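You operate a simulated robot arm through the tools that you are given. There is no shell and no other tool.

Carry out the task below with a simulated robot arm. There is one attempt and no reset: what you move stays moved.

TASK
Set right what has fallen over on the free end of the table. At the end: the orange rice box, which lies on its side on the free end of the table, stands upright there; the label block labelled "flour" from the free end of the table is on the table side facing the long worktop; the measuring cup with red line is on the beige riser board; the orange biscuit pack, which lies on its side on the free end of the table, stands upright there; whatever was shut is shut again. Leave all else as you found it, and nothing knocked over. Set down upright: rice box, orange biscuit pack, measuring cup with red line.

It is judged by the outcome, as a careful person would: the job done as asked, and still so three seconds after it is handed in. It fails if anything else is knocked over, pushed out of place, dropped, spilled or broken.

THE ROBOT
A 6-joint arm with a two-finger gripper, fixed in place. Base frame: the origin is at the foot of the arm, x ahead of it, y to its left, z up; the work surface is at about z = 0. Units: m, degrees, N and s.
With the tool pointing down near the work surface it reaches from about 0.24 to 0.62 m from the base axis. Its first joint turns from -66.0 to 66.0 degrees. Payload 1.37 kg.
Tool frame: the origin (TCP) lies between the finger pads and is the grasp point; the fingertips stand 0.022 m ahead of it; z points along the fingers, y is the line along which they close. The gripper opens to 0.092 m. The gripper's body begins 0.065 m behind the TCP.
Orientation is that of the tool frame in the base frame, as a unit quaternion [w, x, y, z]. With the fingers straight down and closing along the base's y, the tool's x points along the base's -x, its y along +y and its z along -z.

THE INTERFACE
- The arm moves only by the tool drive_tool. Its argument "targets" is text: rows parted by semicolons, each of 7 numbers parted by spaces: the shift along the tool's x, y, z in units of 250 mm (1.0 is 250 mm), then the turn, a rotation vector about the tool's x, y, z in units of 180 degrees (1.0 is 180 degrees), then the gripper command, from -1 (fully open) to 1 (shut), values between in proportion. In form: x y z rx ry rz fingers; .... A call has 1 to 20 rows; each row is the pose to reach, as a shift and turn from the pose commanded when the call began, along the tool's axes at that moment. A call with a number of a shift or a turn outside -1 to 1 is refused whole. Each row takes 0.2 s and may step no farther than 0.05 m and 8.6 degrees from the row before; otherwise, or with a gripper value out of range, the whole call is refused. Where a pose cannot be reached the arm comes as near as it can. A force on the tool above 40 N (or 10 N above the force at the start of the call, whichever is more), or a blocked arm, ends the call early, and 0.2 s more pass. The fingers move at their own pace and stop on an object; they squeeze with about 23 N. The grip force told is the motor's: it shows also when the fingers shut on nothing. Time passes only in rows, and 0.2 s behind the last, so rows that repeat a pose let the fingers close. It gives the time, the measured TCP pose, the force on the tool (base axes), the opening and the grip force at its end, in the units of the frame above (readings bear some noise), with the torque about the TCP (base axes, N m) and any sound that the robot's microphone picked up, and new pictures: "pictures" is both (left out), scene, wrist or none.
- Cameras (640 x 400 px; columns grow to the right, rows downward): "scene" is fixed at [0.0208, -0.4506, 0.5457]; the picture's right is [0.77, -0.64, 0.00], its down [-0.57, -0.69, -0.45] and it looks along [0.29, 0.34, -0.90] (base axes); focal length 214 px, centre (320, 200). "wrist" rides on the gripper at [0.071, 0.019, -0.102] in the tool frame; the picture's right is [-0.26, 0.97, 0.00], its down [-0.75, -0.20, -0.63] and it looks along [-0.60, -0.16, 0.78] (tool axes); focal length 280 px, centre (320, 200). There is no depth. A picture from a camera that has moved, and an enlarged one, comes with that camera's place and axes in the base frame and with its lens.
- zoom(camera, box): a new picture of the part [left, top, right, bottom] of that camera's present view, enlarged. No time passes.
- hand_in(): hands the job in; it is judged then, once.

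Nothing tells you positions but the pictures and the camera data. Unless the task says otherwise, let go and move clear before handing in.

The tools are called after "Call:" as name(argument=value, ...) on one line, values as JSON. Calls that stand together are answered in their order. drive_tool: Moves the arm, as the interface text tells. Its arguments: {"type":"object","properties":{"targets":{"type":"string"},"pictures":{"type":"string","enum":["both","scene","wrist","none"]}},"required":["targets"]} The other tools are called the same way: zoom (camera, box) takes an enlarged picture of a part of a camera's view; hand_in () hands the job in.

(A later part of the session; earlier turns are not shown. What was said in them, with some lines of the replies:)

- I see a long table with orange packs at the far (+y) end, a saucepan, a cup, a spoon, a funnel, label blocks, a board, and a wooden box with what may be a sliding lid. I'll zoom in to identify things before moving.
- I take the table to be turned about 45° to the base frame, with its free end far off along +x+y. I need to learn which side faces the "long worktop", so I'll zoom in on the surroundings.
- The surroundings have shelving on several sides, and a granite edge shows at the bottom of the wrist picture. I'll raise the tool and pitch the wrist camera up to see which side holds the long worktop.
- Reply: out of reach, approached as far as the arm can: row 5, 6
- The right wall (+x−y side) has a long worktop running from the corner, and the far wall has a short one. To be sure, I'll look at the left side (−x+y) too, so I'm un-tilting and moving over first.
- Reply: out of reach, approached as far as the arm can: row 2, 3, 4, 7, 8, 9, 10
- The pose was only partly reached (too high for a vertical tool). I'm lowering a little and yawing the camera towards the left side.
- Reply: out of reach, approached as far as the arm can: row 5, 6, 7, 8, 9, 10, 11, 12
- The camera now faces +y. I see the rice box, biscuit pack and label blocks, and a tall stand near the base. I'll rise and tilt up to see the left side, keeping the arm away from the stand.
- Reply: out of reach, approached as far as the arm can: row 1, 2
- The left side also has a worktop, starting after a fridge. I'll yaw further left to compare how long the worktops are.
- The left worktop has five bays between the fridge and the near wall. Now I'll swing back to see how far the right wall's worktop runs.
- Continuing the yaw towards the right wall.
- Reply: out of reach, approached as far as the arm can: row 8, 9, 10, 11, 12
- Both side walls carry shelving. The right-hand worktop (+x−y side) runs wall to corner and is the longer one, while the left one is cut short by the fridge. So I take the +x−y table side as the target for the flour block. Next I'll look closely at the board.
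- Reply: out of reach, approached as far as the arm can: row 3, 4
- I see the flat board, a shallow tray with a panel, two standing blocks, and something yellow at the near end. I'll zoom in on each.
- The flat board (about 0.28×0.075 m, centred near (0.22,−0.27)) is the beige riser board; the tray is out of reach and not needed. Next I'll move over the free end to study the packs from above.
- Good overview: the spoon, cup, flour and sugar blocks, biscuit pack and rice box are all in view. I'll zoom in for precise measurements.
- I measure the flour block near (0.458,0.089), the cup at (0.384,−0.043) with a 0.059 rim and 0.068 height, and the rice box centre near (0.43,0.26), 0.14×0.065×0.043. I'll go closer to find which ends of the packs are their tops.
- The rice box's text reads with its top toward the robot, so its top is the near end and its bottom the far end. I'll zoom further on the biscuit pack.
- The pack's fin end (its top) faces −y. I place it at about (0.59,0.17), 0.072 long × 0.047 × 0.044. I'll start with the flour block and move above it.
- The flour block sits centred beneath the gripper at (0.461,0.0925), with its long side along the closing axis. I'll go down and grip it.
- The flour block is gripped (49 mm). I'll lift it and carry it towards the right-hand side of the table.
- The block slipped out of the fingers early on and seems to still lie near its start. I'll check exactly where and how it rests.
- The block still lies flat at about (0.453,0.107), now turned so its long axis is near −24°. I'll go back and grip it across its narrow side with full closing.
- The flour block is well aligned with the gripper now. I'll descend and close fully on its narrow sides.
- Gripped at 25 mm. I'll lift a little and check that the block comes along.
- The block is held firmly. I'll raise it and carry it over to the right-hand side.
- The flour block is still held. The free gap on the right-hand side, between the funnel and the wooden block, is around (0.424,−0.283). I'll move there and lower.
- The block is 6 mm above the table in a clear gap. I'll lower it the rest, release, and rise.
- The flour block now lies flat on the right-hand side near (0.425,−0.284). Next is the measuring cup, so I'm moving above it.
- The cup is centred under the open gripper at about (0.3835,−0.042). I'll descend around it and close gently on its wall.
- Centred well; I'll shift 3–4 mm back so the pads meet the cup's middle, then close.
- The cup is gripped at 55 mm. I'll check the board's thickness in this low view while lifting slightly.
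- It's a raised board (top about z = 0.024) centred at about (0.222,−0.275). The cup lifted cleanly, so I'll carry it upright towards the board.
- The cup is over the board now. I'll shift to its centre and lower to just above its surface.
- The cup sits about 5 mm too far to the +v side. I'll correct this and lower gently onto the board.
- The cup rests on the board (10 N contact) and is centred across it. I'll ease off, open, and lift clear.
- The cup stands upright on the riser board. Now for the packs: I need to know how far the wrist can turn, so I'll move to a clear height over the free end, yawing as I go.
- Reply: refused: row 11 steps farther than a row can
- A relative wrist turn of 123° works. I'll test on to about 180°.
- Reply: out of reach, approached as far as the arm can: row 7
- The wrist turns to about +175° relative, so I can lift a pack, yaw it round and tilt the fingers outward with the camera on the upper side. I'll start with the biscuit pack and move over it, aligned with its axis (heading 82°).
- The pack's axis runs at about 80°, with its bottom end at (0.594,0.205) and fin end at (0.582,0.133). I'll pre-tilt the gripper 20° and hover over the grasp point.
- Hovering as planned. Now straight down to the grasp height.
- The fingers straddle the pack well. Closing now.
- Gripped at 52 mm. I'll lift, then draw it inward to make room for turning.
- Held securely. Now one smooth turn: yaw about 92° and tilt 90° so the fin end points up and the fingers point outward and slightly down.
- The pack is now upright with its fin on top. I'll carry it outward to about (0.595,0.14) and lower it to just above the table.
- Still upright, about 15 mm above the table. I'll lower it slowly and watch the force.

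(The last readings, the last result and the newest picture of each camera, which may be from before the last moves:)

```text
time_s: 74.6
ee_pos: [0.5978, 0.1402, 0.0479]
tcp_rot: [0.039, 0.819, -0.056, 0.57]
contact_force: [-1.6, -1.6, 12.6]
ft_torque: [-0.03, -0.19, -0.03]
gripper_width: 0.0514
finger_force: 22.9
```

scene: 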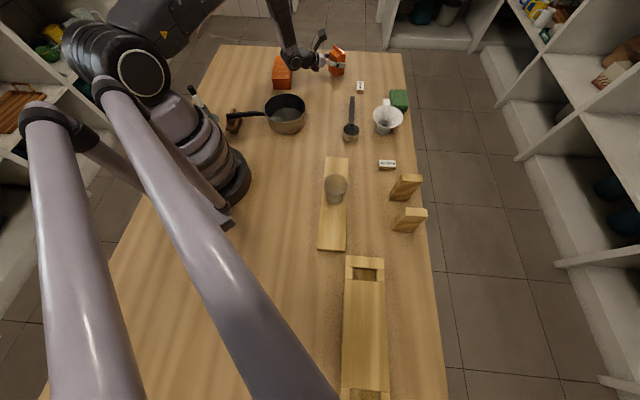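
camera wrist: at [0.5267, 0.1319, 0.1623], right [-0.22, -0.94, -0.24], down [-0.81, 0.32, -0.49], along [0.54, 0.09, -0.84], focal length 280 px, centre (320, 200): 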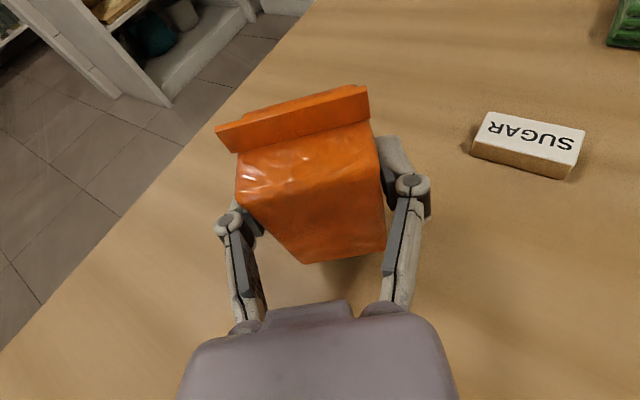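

Call:
zoom(camera="scene", box=[310, 40, 370, 90])

Call:
zoom(camera="wrist", box=[200, 60, 440, 300])

```text
8.00 times, centred on (340, 65) of scene
camera zoom: at [0.0208, -0.4506, 0.5457], right [0.77, -0.64, 0.0], down [-0.57, -0.69, -0.45], along [0.29, 0.34, -0.9], focal length 1716 px, centre (160, 1280)
```

zoom: 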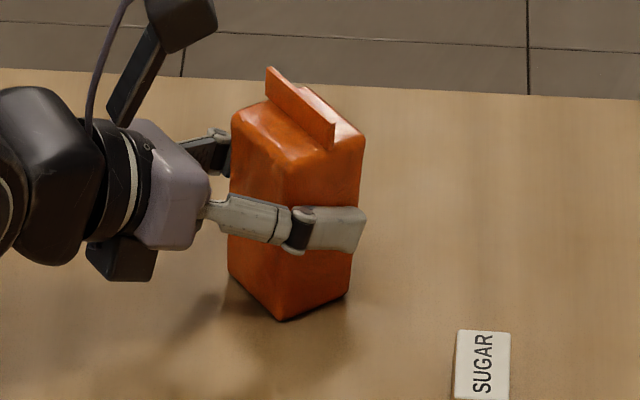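

```text
1.67 times, centred on (320, 180) of wrist
camera zoom: at [0.5264, 0.1319, 0.1492], right [-0.22, -0.94, -0.25], down [-0.81, 0.32, -0.49], along [0.54, 0.09, -0.84], focal length 467 px, centre (320, 233)
```

zoom: 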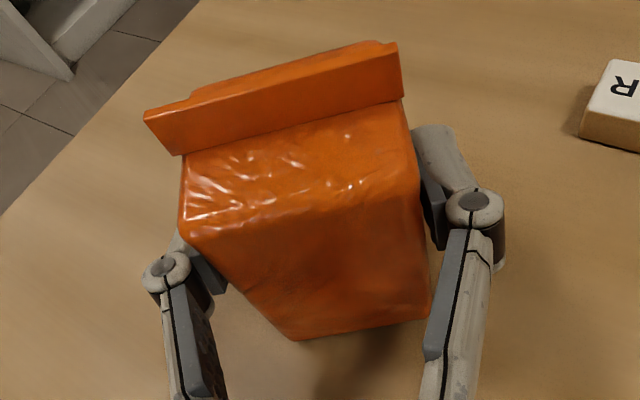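

It stands upright on the table. I'll ease off, open, and back away along the fingers.

Call:
drive_tool(targets="0.003 0 -0.001 0 0 0 1; 0.004 0 -0.0015 0 0 0 0.6; 0.004 0 -0.0015 0 0 0 0; 0.004 0 -0.0015 0 0 0 -0.6; 0.004 0 -0.0015 0 0 0 -1; 0.004 0 -0.0015 0 0 0 -1; 0.004 0 -0.0015 0 0 0 -1; 0.004 0 -0.06 0 0 0 -1; 0.004 0 -0.16 0 0 0 -1; 0.004 0 -0.28 0 0 0 -1; 0.004 0 -0.4 0 0 0 -1", pictures="both")

Call:
zoom(camera="scene", box=[260, 30, 420, 130])

```text
time_s: 77.0
ee_pos: [0.4995, 0.1561, 0.0806]
tcp_rot: [0.04, 0.82, -0.056, 0.568]
contact_force: [0.1, -0.2, -0.7]
ft_torque: [0.02, 0.0, 0.01]
gripper_width: 0.092
finger_force: 0.1
camera wrist: at [0.4296, 0.1473, 0.1846], right [-0.22, -0.94, -0.24], down [-0.81, 0.32, -0.49], along [0.54, 0.09, -0.84], focal length 280 px, centre (320, 200)
```

scene: 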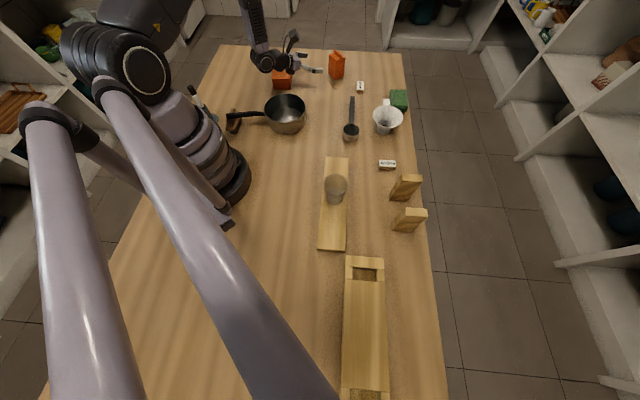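
wrist: 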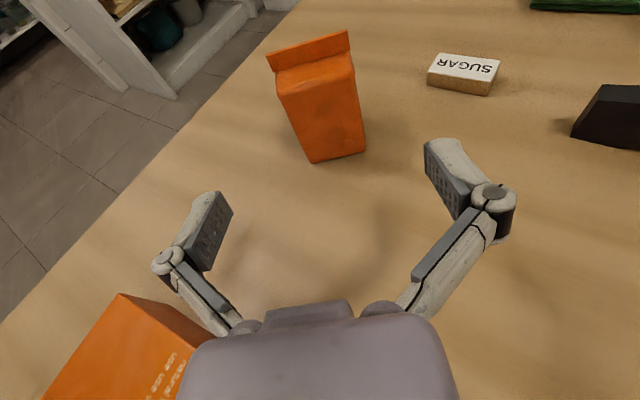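

```text
4.00 times, centred on (340, 80) of scene
camera zoom: at [0.0208, -0.4506, 0.5457], right [0.77, -0.64, 0.0], down [-0.57, -0.69, -0.45], along [0.29, 0.34, -0.9], focal length 858 px, centre (240, 680)
```

zoom: 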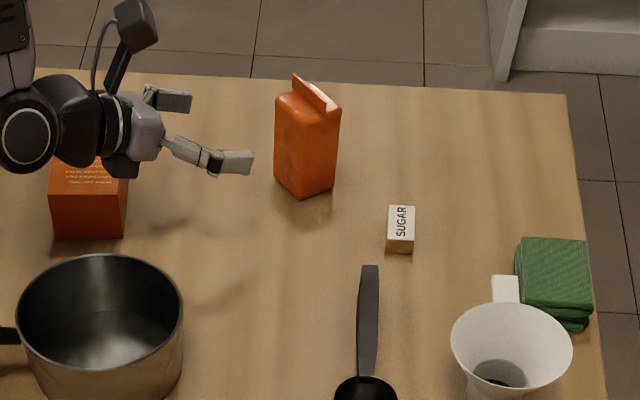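

The biscuit pack stands upright by itself. Now the rice box: I'll rise first, then turn the tool back to pointing down with heading 50° near the box to measure it.

Call:
drive_tool(targets="0.15 0 -0.056 0 0 0 -1; 0.3 0 -0.112 0 0 0 -1; 0.449 0 -0.168 0 0 0 -1; 0.4387 -0.0065 -0.1955 -0.0238 -0.0132 0.034 -1; 0.4283 -0.0129 -0.2229 -0.0476 -0.0264 0.068 -1; 0.4179 -0.0194 -0.2504 -0.0714 -0.0396 0.102 -1; 0.4076 -0.0259 -0.2779 -0.0952 -0.0528 0.1359 -1; 0.3972 -0.0324 -0.3053 -0.119 -0.0659 0.1699 -1; 0.3869 -0.0388 -0.3328 -0.1428 -0.0791 0.2039 -1; 0.3765 -0.0453 -0.3603 -0.1666 -0.0923 0.2379 -1; 0.3662 -0.0518 -0.3878 -0.1904 -0.1055 0.2719 -1; 0.3558 -0.0582 -0.4152 -0.2141 -0.1187 0.3058 -1; 0.3455 -0.0647 -0.4427 -0.2379 -0.1319 0.3398 -1; 0.3351 -0.0712 -0.4702 -0.2617 -0.1451 0.3738 -1; 0.3248 -0.0776 -0.4976 -0.2855 -0.1583 0.4078 -1; 0.3144 -0.0841 -0.5251 -0.3093 -0.1714 0.4418 -1; 0.3041 -0.0906 -0.5526 -0.3331 -0.1846 0.4757 -1; 0.2937 -0.0971 -0.5801 -0.3569 -0.1978 0.5098 -1; 0.2833 -0.1035 -0.6075 -0.3807 -0.211 0.5437 -1; 0.273 -0.11 -0.635 -0.4045 -0.2242 0.5777 -1", pictures="both")

```text
time_s: 81.2
ee_pos: [0.3826, 0.1977, 0.2012]
tcp_rot: [-0.004, -0.423, 0.906, 0.003]
contact_force: [-0.6, 0.2, 0.9]
ft_torque: [0.01, 0.04, -0.01]
gripper_width: 0.092
finger_force: 0.1
camera wrist: at [0.3249, 0.1557, 0.3048], right [-0.57, 0.82, 0.01], down [0.65, 0.45, 0.62], along [0.51, 0.36, -0.78], focal length 280 px, centre (320, 200)
```

scene: 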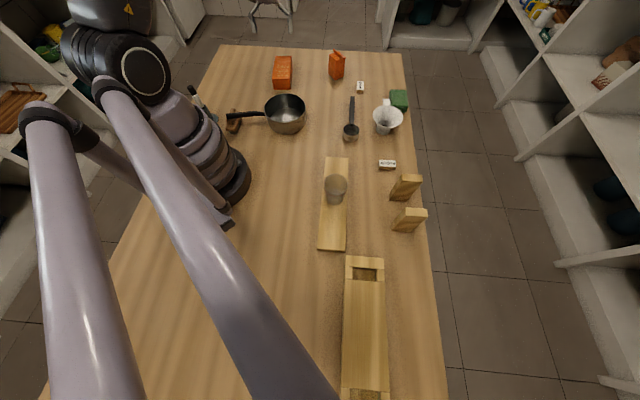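
wrist: 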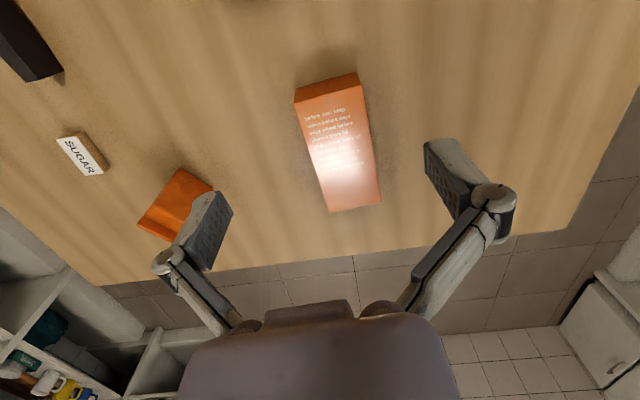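

Call:
zoom(camera="wrist", box=[270, 60, 410, 220])

Call:
zoom(camera="scene", box=[255, 40, 355, 105])

```text
2.50 times, centred on (340, 140) of wrist
camera zoom: at [0.3249, 0.1557, 0.3048], right [-0.57, 0.82, 0.01], down [0.65, 0.45, 0.62], along [0.51, 0.36, -0.78], focal length 701 px, centre (270, 350)
```

zoom: 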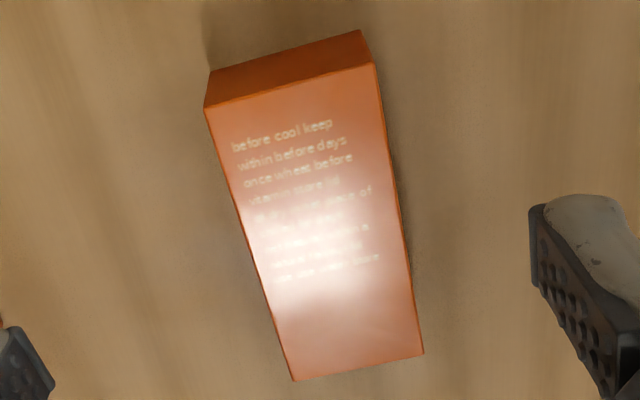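

```text
6.15 times, centred on (305, 72) of scene
camera zoom: at [0.0208, -0.4506, 0.5457], right [0.77, -0.64, 0.0], down [-0.57, -0.69, -0.45], along [0.29, 0.34, -0.9], focal length 1320 px, centre (412, 985)
```

zoom: 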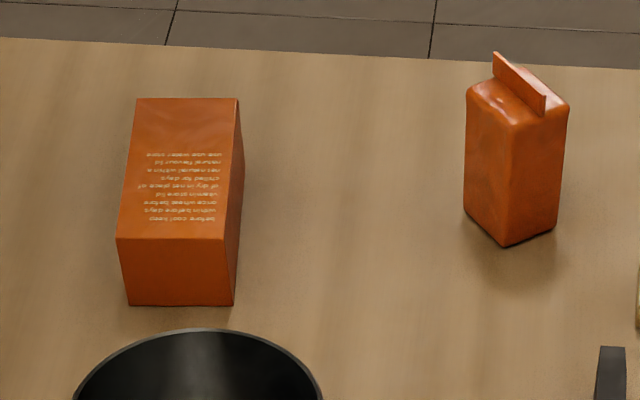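

The rice box is where I measured it: axis 50.2°, bottom end mid-point (0.476,0.316), top end (0.387,0.210). I'll hover over the grasp point, 0.09 m from the bottom, with a 15° pre-tilt.

Call:
drive_tool(targets="-0.05 0.003 0.08 0 -0.017 0 -1; -0.1 0.006 0.16 0 -0.034 0 -1; -0.15 0.009 0.24 0 -0.05 0 -1; -0.2 0.012 0.32 0 -0.067 0 -1; -0.246 0.014 0.404 0 -0.0833 0 -1; -0.246 0.014 0.404 0 -0.0833 0 -1", pictures="both")

```text
time_s: 82.6
ee_pos: [0.4223, 0.2488, 0.0991]
tcp_rot: [0.115, -0.42, 0.898, 0.058]
contact_force: [-0.2, 0.5, 0.0]
ft_torque: [0.0, 0.02, -0.01]
gripper_width: 0.0919
finger_force: 0.0
camera wrist: at [0.3487, 0.1891, 0.1803], right [-0.58, 0.81, 0.07], down [0.53, 0.3, 0.79], along [0.62, 0.5, -0.6], focal length 280 px, centre (320, 200)
```

scene: 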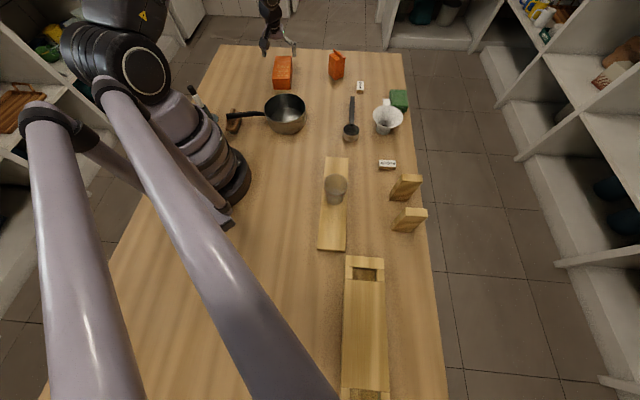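
wrist: 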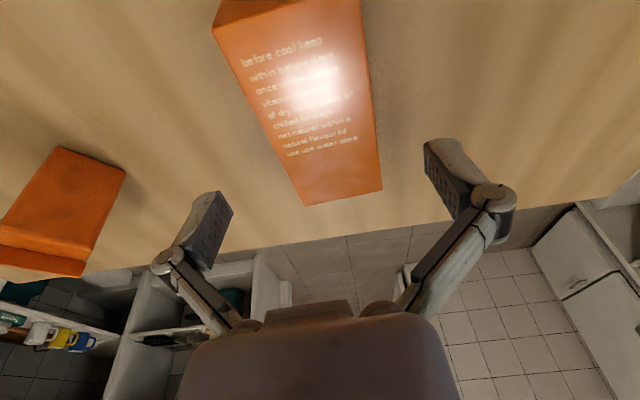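

Call:
drive_tool(targets="0.025 0.002 0.08 0 0 0 -1; 0.05 0.004 0.155 0 0 0 -1; 0.072 0.0055 0.225 0 0 0 -1; 0.085 0.0055 0.265 0 0 0 -1; 0.088 0.0055 0.277 0 0 0 -1; 0.088 0.0055 0.277 0 0 0 -1", pictures="wrist")

Call:
zoom(camera="scene", box=[240, 30, 340, 110])

```text
time_s: 84.0
ee_pos: [0.4168, 0.247, 0.0258]
tcp_rot: [0.114, -0.421, 0.898, 0.057]
contact_force: [-0.7, 0.3, -0.2]
ft_torque: [-0.02, -0.02, 0.03]
gripper_width: 0.0915
finger_force: 0.0
camera wrist: at [0.3432, 0.1866, 0.1076], right [-0.58, 0.81, 0.07], down [0.53, 0.3, 0.79], along [0.62, 0.5, -0.6], focal length 280 px, centre (320, 200)
```

wrist: 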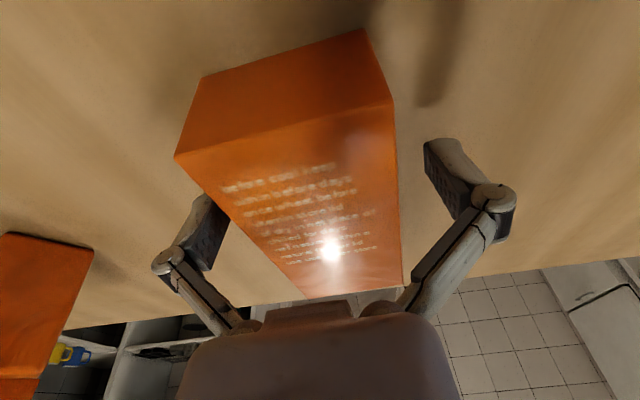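

```text
5.00 times, centred on (290, 70) of scene
camera zoom: at [0.0208, -0.4506, 0.5457], right [0.77, -0.64, 0.0], down [-0.57, -0.69, -0.45], along [0.29, 0.34, -0.9], focal length 1072 px, centre (470, 850)
```

zoom: 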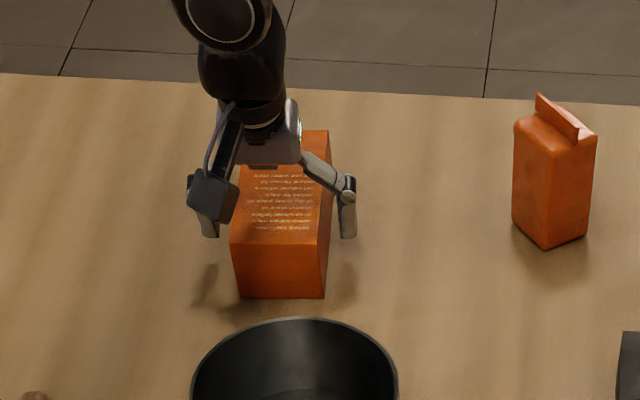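

The fingers straddle the rice box. Closing.

Call:
drive_tool(targets="0 0 0 0 0 0 0; 0 0 0 0 0 0 1; 0 0 0 0 0 0 1; 0 0 0 0 0 0 1; 0 0 0 0 0 0 1; 0 0 0 0 0 0 1", pictures="wrist")

```text
time_s: 85.4
ee_pos: [0.4164, 0.2451, 0.0274]
tcp_rot: [0.114, -0.42, 0.899, 0.057]
contact_force: [-0.4, -0.7, 4.1]
ft_torque: [-0.03, -0.06, -0.12]
gripper_width: 0.065
finger_force: 22.9
camera wrist: at [0.3433, 0.1866, 0.1079], right [-0.58, 0.81, 0.07], down [0.53, 0.3, 0.79], along [0.62, 0.5, -0.6], focal length 280 px, centre (320, 200)
```

wrist: 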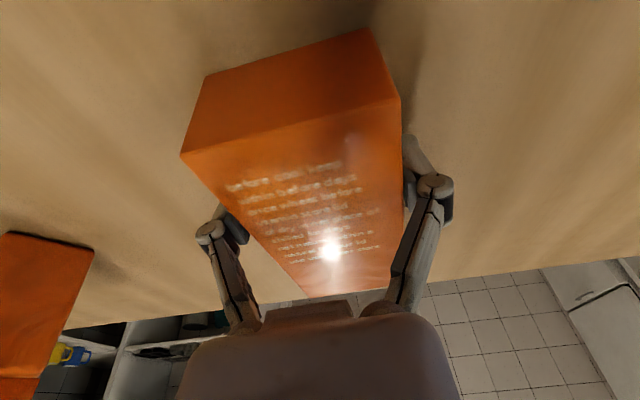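

Gripped at 65 mm. A slow first lift, to check for slipping.

Call:
drive_tool(targets="-0.01 0 -0.039 0 0 0 1; -0.0204 0.0006 -0.0773 0 0 0 1; -0.041 0.001 -0.155 0 0 0 1; -0.041 0.001 -0.155 0 0 0 1; -0.041 0.001 -0.155 0 0 0 1", pictures="both")

Call:
zoom(camera="scene", box=[240, 30, 340, 110])

```text
time_s: 86.6
ee_pos: [0.4137, 0.2465, 0.0655]
tcp_rot: [0.114, -0.421, 0.898, 0.057]
contact_force: [0.2, -0.6, -3.2]
ft_torque: [-0.05, 0.05, 0.01]
gripper_width: 0.0645
finger_force: 23.4
camera wrist: at [0.3412, 0.1863, 0.1472], right [-0.58, 0.81, 0.07], down [0.53, 0.3, 0.79], along [0.62, 0.5, -0.6], focal length 280 px, centre (320, 200)
```

scene: 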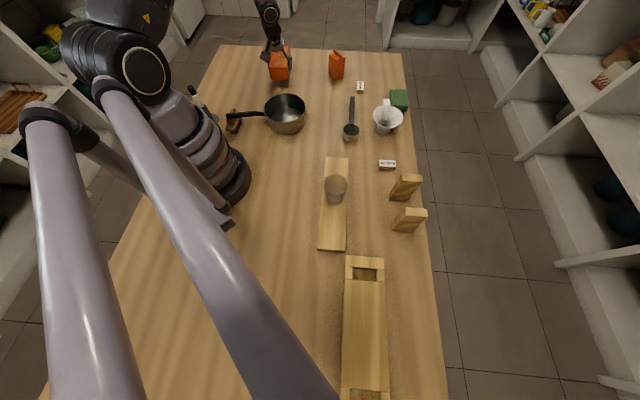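
wrist: 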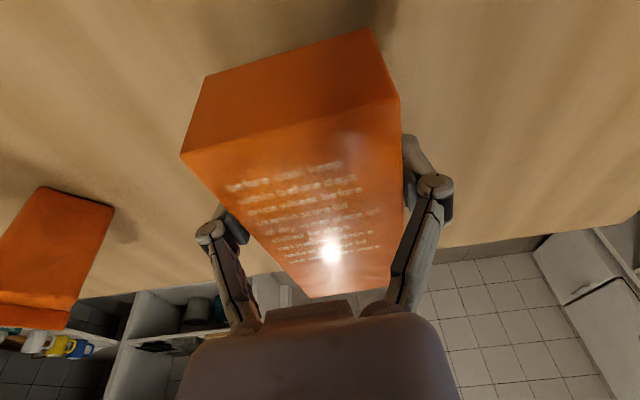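

```text
5.00 times, centred on (290, 70) of scene
camera zoom: at [0.0208, -0.4506, 0.5457], right [0.77, -0.64, 0.0], down [-0.57, -0.69, -0.45], along [0.29, 0.34, -0.9], focal length 1072 px, centre (470, 850)
```

zoom: 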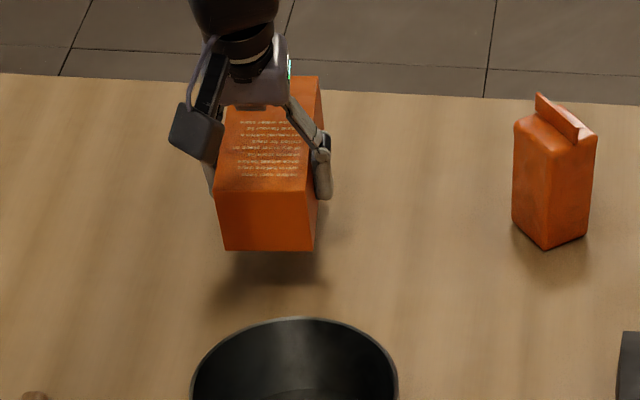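

The rice box is held without slipping (about 3 N). I'll lift it higher and a bit outward for the turn.

Call:
drive_tool(targets="-0.052 -0.028 -0.089 0 0 0 1; -0.104 -0.057 -0.179 0 0 0 1; -0.156 -0.085 -0.268 0 0 0 1; -0.208 -0.114 -0.358 0 0 0 1; -0.26 -0.142 -0.447 0 0 0 1; -0.26 -0.142 -0.447 0 0 0 1", pictures="wrist")

```text
time_s: 88.0
ee_pos: [0.4665, 0.2469, 0.1917]
tcp_rot: [0.115, -0.421, 0.898, 0.057]
contact_force: [-0.3, 0.8, -2.5]
ft_torque: [-0.07, 0.04, -0.02]
gripper_width: 0.0647
finger_force: 23.0
camera wrist: at [0.3936, 0.1871, 0.2727], right [-0.58, 0.81, 0.07], down [0.53, 0.3, 0.79], along [0.62, 0.5, -0.6], focal length 280 px, centre (320, 200)
```

wrist: 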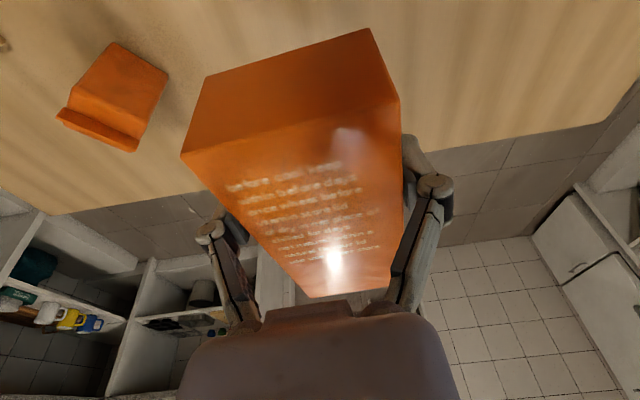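

Now the smooth combined turn for the rice box: yaw 137° and tilt 90°, bringing its bottom end down.

Call:
drive_tool(targets="0 0 0 0.0223 0.0124 -0.0386 1; 0 0 0 0.0446 0.0248 -0.0772 1; 0 0 0 0.0669 0.0373 -0.1159 1; 0 0 0 0.0892 0.0497 -0.1545 1; 0 0 0 0.1115 0.0621 -0.1931 1; 0 0 0 0.1338 0.0745 -0.2317 1; 0 0 0 0.1561 0.0869 -0.2703 1; 0 0 0 0.1784 0.0993 -0.3089 1; 0 0 0 0.2007 0.1118 -0.3476 1; 0 0 0 0.223 0.1242 -0.3862 1; 0 0 0 0.2453 0.1366 -0.4248 1; 0 0 0 0.2676 0.149 -0.4634 1; 0 0 0 0.2899 0.1614 -0.502 1; 0 0 0 0.3122 0.1738 -0.5406 1; 0 0 0 0.3345 0.1863 -0.5793 1; 0 0 0 0.3568 0.1987 -0.6179 1; 0 0 0 0.3791 0.2111 -0.6565 1; 0 0 0 0.4014 0.2235 -0.6951 1; 0 0 0 0.4014 0.2235 -0.6951 1", pictures="both")

Call:
zoom(camera="scene", box=[220, 0, 380, 110])

```text
time_s: 92.0
ee_pos: [0.4658, 0.2498, 0.191]
tcp_rot: [-0.038, 0.794, 0.051, 0.604]
contact_force: [1.1, -0.3, -2.6]
ft_torque: [0.03, -0.01, -0.02]
gripper_width: 0.0647
finger_force: 22.6
camera wrist: at [0.392, 0.2204, 0.2881], right [0.05, -0.97, -0.25], down [-0.82, 0.1, -0.56], along [0.57, 0.24, -0.79], focal length 280 px, centre (320, 200)
```

scene: 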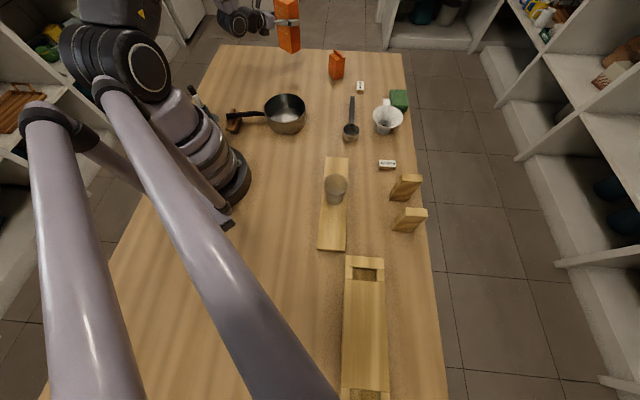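
wrist: 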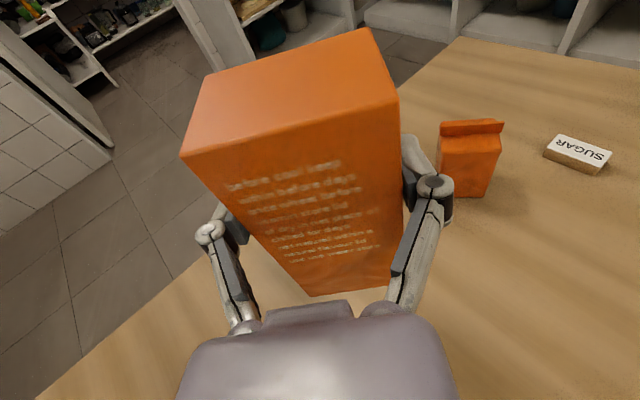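

```text
3.64 times, centred on (300, 55) of scene
camera zoom: at [0.0208, -0.4506, 0.5457], right [0.77, -0.64, 0.0], down [-0.57, -0.69, -0.45], along [0.29, 0.34, -0.9], focal length 780 px, centre (393, 727)
```

zoom: 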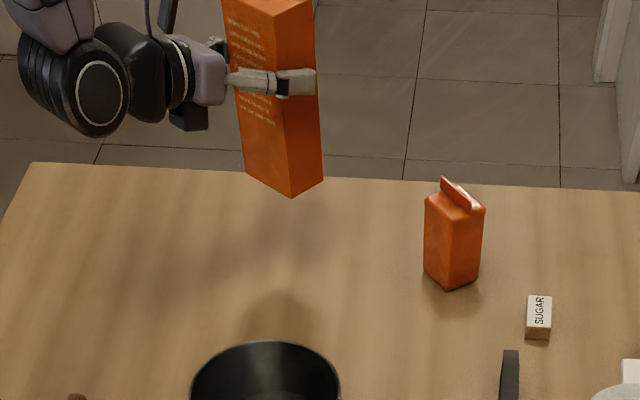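

The rice box is upright, its text reading the right way. I'll move it slightly outward and lower it to just above the table.

Call:
drive_tool(targets="-0.075 0.0036 0.0506 0 0 0 1; -0.15 0.0072 0.1012 0 0 0 1; -0.225 0.0108 0.1518 0 0 0 1; -0.3005 0.0144 0.2024 0 0 0 1; -0.3005 0.0144 0.2024 0 0 0 1", pictures="both")

Call:
zoom(camera="scene", box=[200, 20, 360, 120])

```text
time_s: 93.2
ee_pos: [0.4949, 0.2496, 0.1053]
tcp_rot: [-0.038, 0.794, 0.05, 0.605]
contact_force: [0.4, -0.8, -2.8]
ft_torque: [0.01, 0.02, -0.01]
gripper_width: 0.065
finger_force: 23.1
camera wrist: at [0.4213, 0.2212, 0.2021], right [0.05, -0.97, -0.25], down [-0.82, 0.1, -0.56], along [0.57, 0.24, -0.79], focal length 280 px, centre (320, 200)
```

scene: 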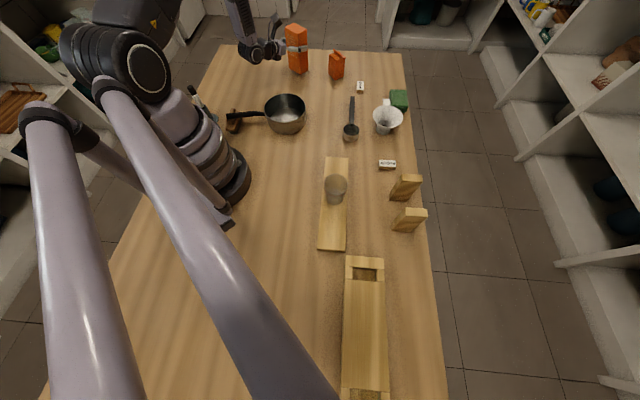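
wrist: 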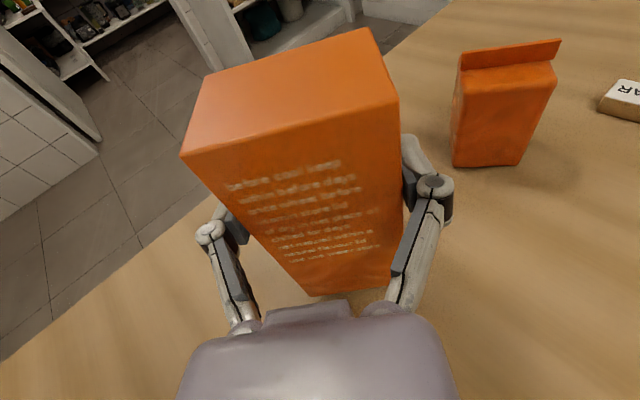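

```text
4.00 times, centred on (280, 70) of scene
camera zoom: at [0.0209, -0.4506, 0.5457], right [0.77, -0.64, 0.0], down [-0.57, -0.69, -0.45], along [0.29, 0.34, -0.9], focal length 858 px, centre (480, 720)
```

zoom: 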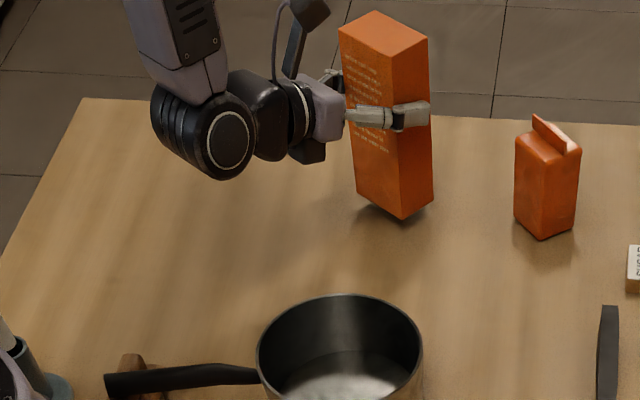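

Lowering slowly towards contact.

Call:
drive_tool(targets="-0.0116 0 0.0032 0 0 0 1; -0.0193 0 0.0053 0 0 0 1; -0.027 0 0.0074 0 0 0 1; -0.0308 0 0.0085 0 0 0 1; -0.0347 0 0.0096 0 0 0 1; -0.0347 0 0.0096 0 0 0 1", pictures="none")

```text
time_s: 94.6
ee_pos: [0.4958, 0.2474, 0.097]
tcp_rot: [-0.038, 0.794, 0.05, 0.604]
contact_force: [0.1, 1.0, -1.4]
ft_torque: [0.0, -0.01, -0.03]
gripper_width: 0.0646
finger_force: 23.0
```

Call:
drive_tool(targets="-0.0039 0 0.0011 0 0 0 1; -0.0077 0 0.0021 0 0 0 1; -0.0077 0 0.0021 0 0 0 1", pictures="none")

```text
time_s: 95.4
ee_pos: [0.4946, 0.2498, 0.0953]
tcp_rot: [-0.038, 0.795, 0.05, 0.604]
contact_force: [0.0, -0.6, -2.8]
ft_torque: [-0.02, -0.01, 0.02]
gripper_width: 0.0647
finger_force: 23.4
```

Call:
drive_tool(targets="-0.0039 0 0.0011 0 0 0 1; -0.0077 0 0.0021 0 0 0 1; -0.0077 0 0.0021 0 0 0 1", pictures="scene")

Call:
zoom(camera="scene", box=[270, 20, 330, 90])

```text
time_s: 96.2
ee_pos: [0.4952, 0.2502, 0.0932]
tcp_rot: [-0.038, 0.795, 0.049, 0.604]
contact_force: [-0.7, -0.3, -2.7]
ft_torque: [-0.01, 0.02, -0.03]
gripper_width: 0.0647
finger_force: 22.7
```

scene: 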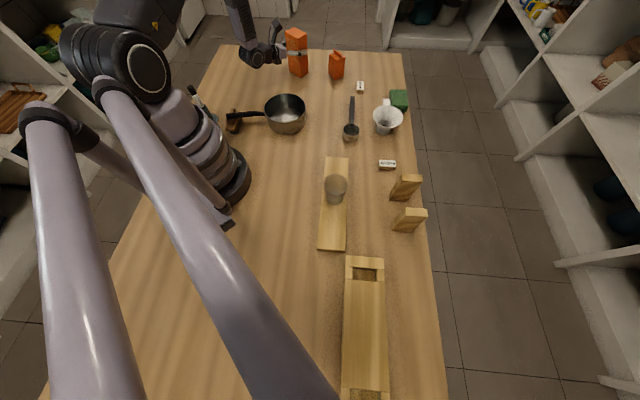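

```text
5.71 times, centred on (300, 55) of scene
camera zoom: at [0.0208, -0.4506, 0.5457], right [0.77, -0.64, 0.0], down [-0.57, -0.69, -0.45], along [0.29, 0.34, -0.9], focal length 1226 px, centre (434, 1029)
```

zoom: 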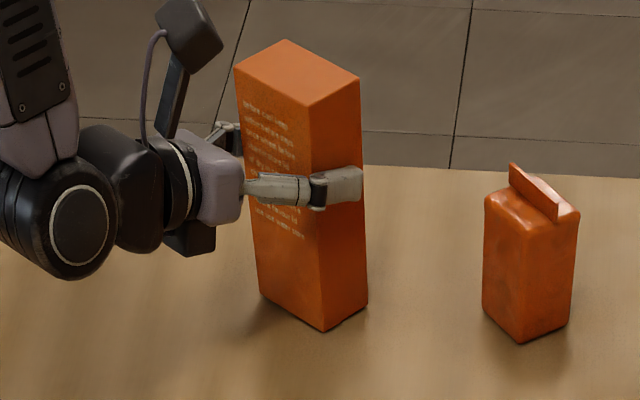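

Almost touching; continuing down in 1 mm steps.

Call:
drive_tool(targets="-0.0039 0 0.0011 0 0 0 1; -0.0077 0 0.0021 0 0 0 1; -0.0077 0 0.0021 0 0 0 1", pictures="none")

```text
time_s: 97.0
ee_pos: [0.4954, 0.2488, 0.0918]
tcp_rot: [-0.038, 0.794, 0.049, 0.605]
contact_force: [-3.3, -0.6, 9.5]
ft_torque: [-0.29, -0.02, -0.11]
gripper_width: 0.0649
finger_force: 23.1
```

Contact at z = 0.092. I'll ease off slightly and open gently in stages.

Call:
drive_tool(targets="0.001 0 -0.0003 0 0 0 0; 0.001 0 -0.0003 0 0 0 -0.35; 0.001 0 -0.0003 0 0 0 -0.43; 0.001 0 -0.0003 0 0 0 -0.5; 0.001 0 -0.0003 0 0 0 -0.6; 0.001 0 -0.0003 0 0 0 -0.8; 0.001 0 -0.0003 0 0 0 -1; 0.001 0 -0.0003 0 0 0 -1", pictures="both")

Call:
zoom(camera="scene", box=[270, 20, 330, 90])

```text
time_s: 98.8
ee_pos: [0.4947, 0.2486, 0.091]
tcp_rot: [-0.039, 0.794, 0.05, 0.604]
contact_force: [0.5, 0.1, 0.1]
ft_torque: [0.0, -0.01, 0.04]
gripper_width: 0.0922
finger_force: 0.1
camera wrist: at [0.4204, 0.22, 0.1875], right [0.05, -0.97, -0.25], down [-0.82, 0.1, -0.56], along [0.57, 0.24, -0.79], focal length 280 px, centre (320, 200)
```

scene: 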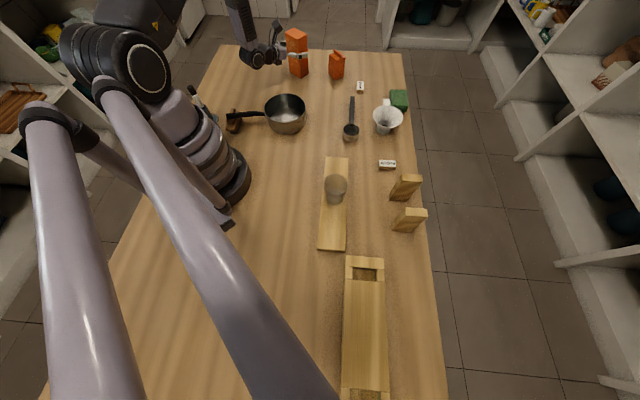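
wrist: 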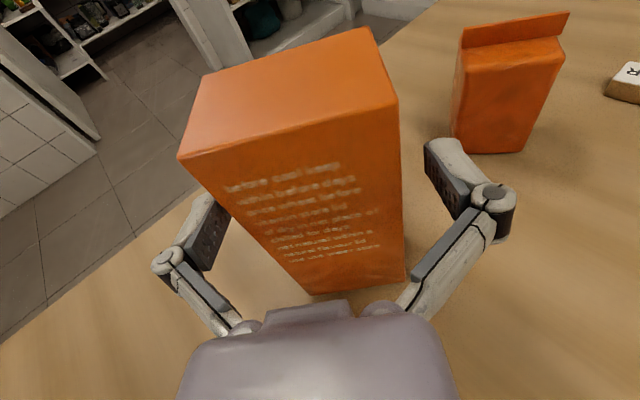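

```text
5.71 times, centred on (300, 55) of scene
camera zoom: at [0.0208, -0.4506, 0.5457], right [0.77, -0.64, 0.0], down [-0.57, -0.69, -0.45], along [0.29, 0.34, -0.9], focal length 1226 px, centre (434, 1029)
```

zoom: 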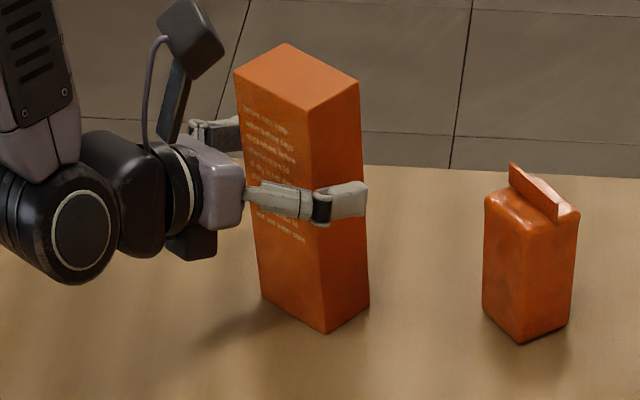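

The rice box stands freely. I'll back off along the fingers, then rise clear.

Call:
drive_tool(targets="0 0 -0.04 0 0 0 -1; 0 0 -0.1 0 0 0 -1; 0 0 -0.17 0 0 0 -1; 0 0 -0.24 0 0 0 -1; 0.12 0 -0.273 0 0 0 -1; 0.27 0 -0.315 0 0 0 -1; 0.42 0 -0.356 0 0 0 -1; 0.5 0 -0.378 0 0 0 -1", pictures="both")

Call:
zoom(camera="scene", box=[220, 20, 420, 145])

```text
time_s: 100.6
ee_pos: [0.4367, 0.2422, 0.2371]
tcp_rot: [-0.039, 0.794, 0.051, 0.604]
contact_force: [0.1, 0.5, 0.3]
ft_torque: [-0.03, 0.01, 0.0]
gripper_width: 0.092
finger_force: 0.1
camera wrist: at [0.3632, 0.2136, 0.335], right [0.05, -0.97, -0.25], down [-0.82, 0.1, -0.56], along [0.57, 0.24, -0.79], focal length 280 px, centre (320, 200)
```

scene: 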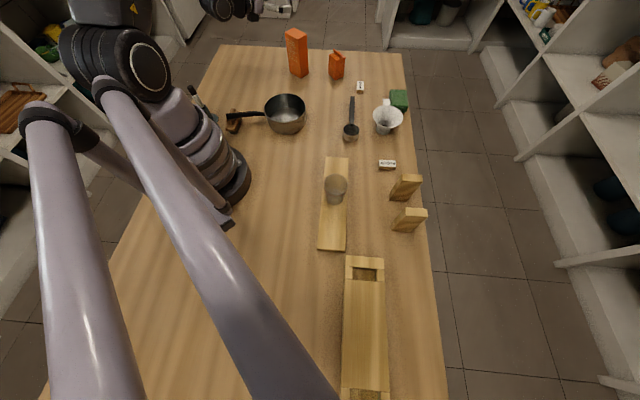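
wrist: 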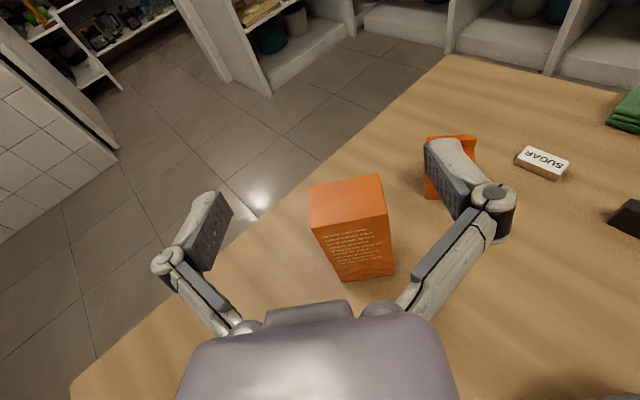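

```text
3.20 times, centred on (320, 82) of scene
camera zoom: at [0.0208, -0.4506, 0.5457], right [0.77, -0.64, 0.0], down [-0.57, -0.69, -0.45], along [0.29, 0.34, -0.9], focal length 686 px, centre (320, 576)
```

zoom: 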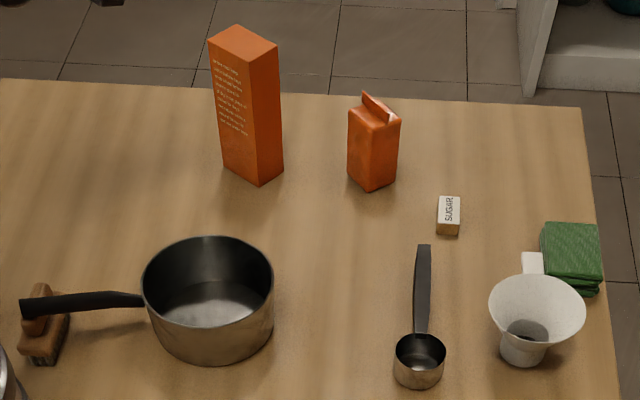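

Both packs stand upright and clear of the gripper. I'll check the rest of the table once more before handing in.

Call:
zoom(camera="scene", box=[280, 130, 460, 400])

Call:
drive_tool(targets="0.04 0 -0.011 0 0 0 -1; 0.08 0 -0.022 0 0 0 -1; 0.08 0 -0.022 0 0 0 -1; 0.08 0 -0.022 0 0 0 -1; 0.08 0 -0.022 0 0 0 -1", pictures="scene")

Call:
zoom(camera="scene", box=[180, 30, 430, 240])

```text
1.48 times, centred on (370, 265) of scene
camera zoom: at [0.0208, -0.4506, 0.5457], right [0.77, -0.64, 0.0], down [-0.57, -0.69, -0.45], along [0.29, 0.34, -0.9], focal length 318 px, centre (246, 104)
```

zoom: 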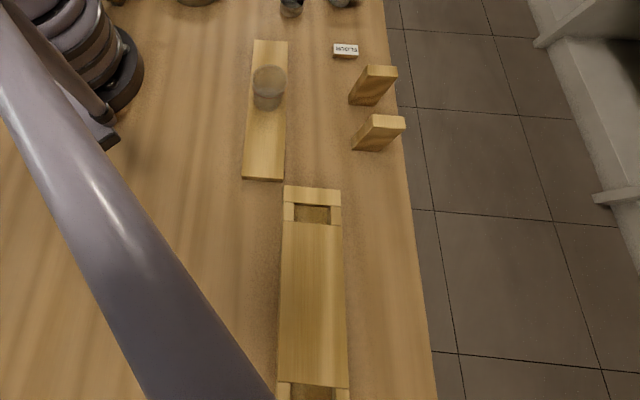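

```text
time_s: 101.8
ee_pos: [0.4373, 0.2431, 0.2566]
tcp_rot: [-0.038, 0.794, 0.05, 0.604]
contact_force: [0.7, -0.1, 0.6]
ft_torque: [-0.01, 0.01, -0.01]
gripper_width: 0.0919
finger_force: 0.0
```

scene: 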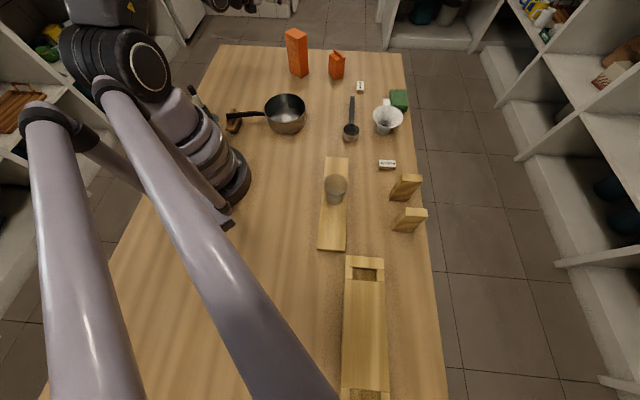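

```text
1.90 times, centred on (305, 135) of scene
camera zoom: at [0.0208, -0.4506, 0.5457], right [0.77, -0.64, 0.0], down [-0.57, -0.69, -0.45], along [0.29, 0.34, -0.9], focal length 408 px, centre (349, 324)
```

zoom: 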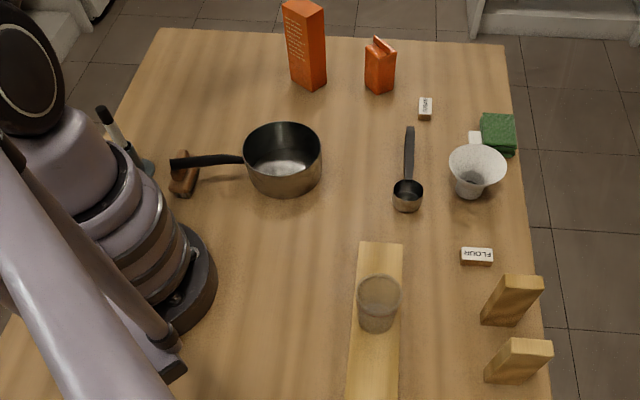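

The rice box and biscuit pack stand upright on the free end. The cup is upright on the riser board, and the flour block lies on the side facing the long worktop. Everything else looks undisturbed, nothing was opened, and the gripper is empty and clear, so I'm handing in.

Call:
hand_in()

```text
The job is handed in.
```

I've finished the job and handed it in. In the last pictures everything was standing and in place:

- **Rice box:** it stands upright on the free end, about 7 cm from where it lay, with its printed text the right way up.
- **Biscuit pack:** it stands upright on the free end with the sealed fin on top, close to where it lay.
- **Measuring cup with red line:** it stands upright on the beige riser board, near the middle.
- **Flour block:** it lies label up on the right-hand side of the table, about 10 cm from the edge, between the funnel and the wooden blocks.
- **Everything else:** the other items looked unmoved when I compared the pictures. I opened nothing, so nothing needed shutting.

**Which side:** both long sides of the table face a worktop. I took the right-hand one as "the long worktop". It runs from the near wall to the far corner and looked longer, while the left-hand one stops at the fridge. If you meant the left one, the flour block is on the wrong side.

**Flour slip:** my first grip on the flour block slipped as I began to lift, and it shifted about a centimetre and turned slightly. It stayed flat and touched nothing else, and the second grip held.
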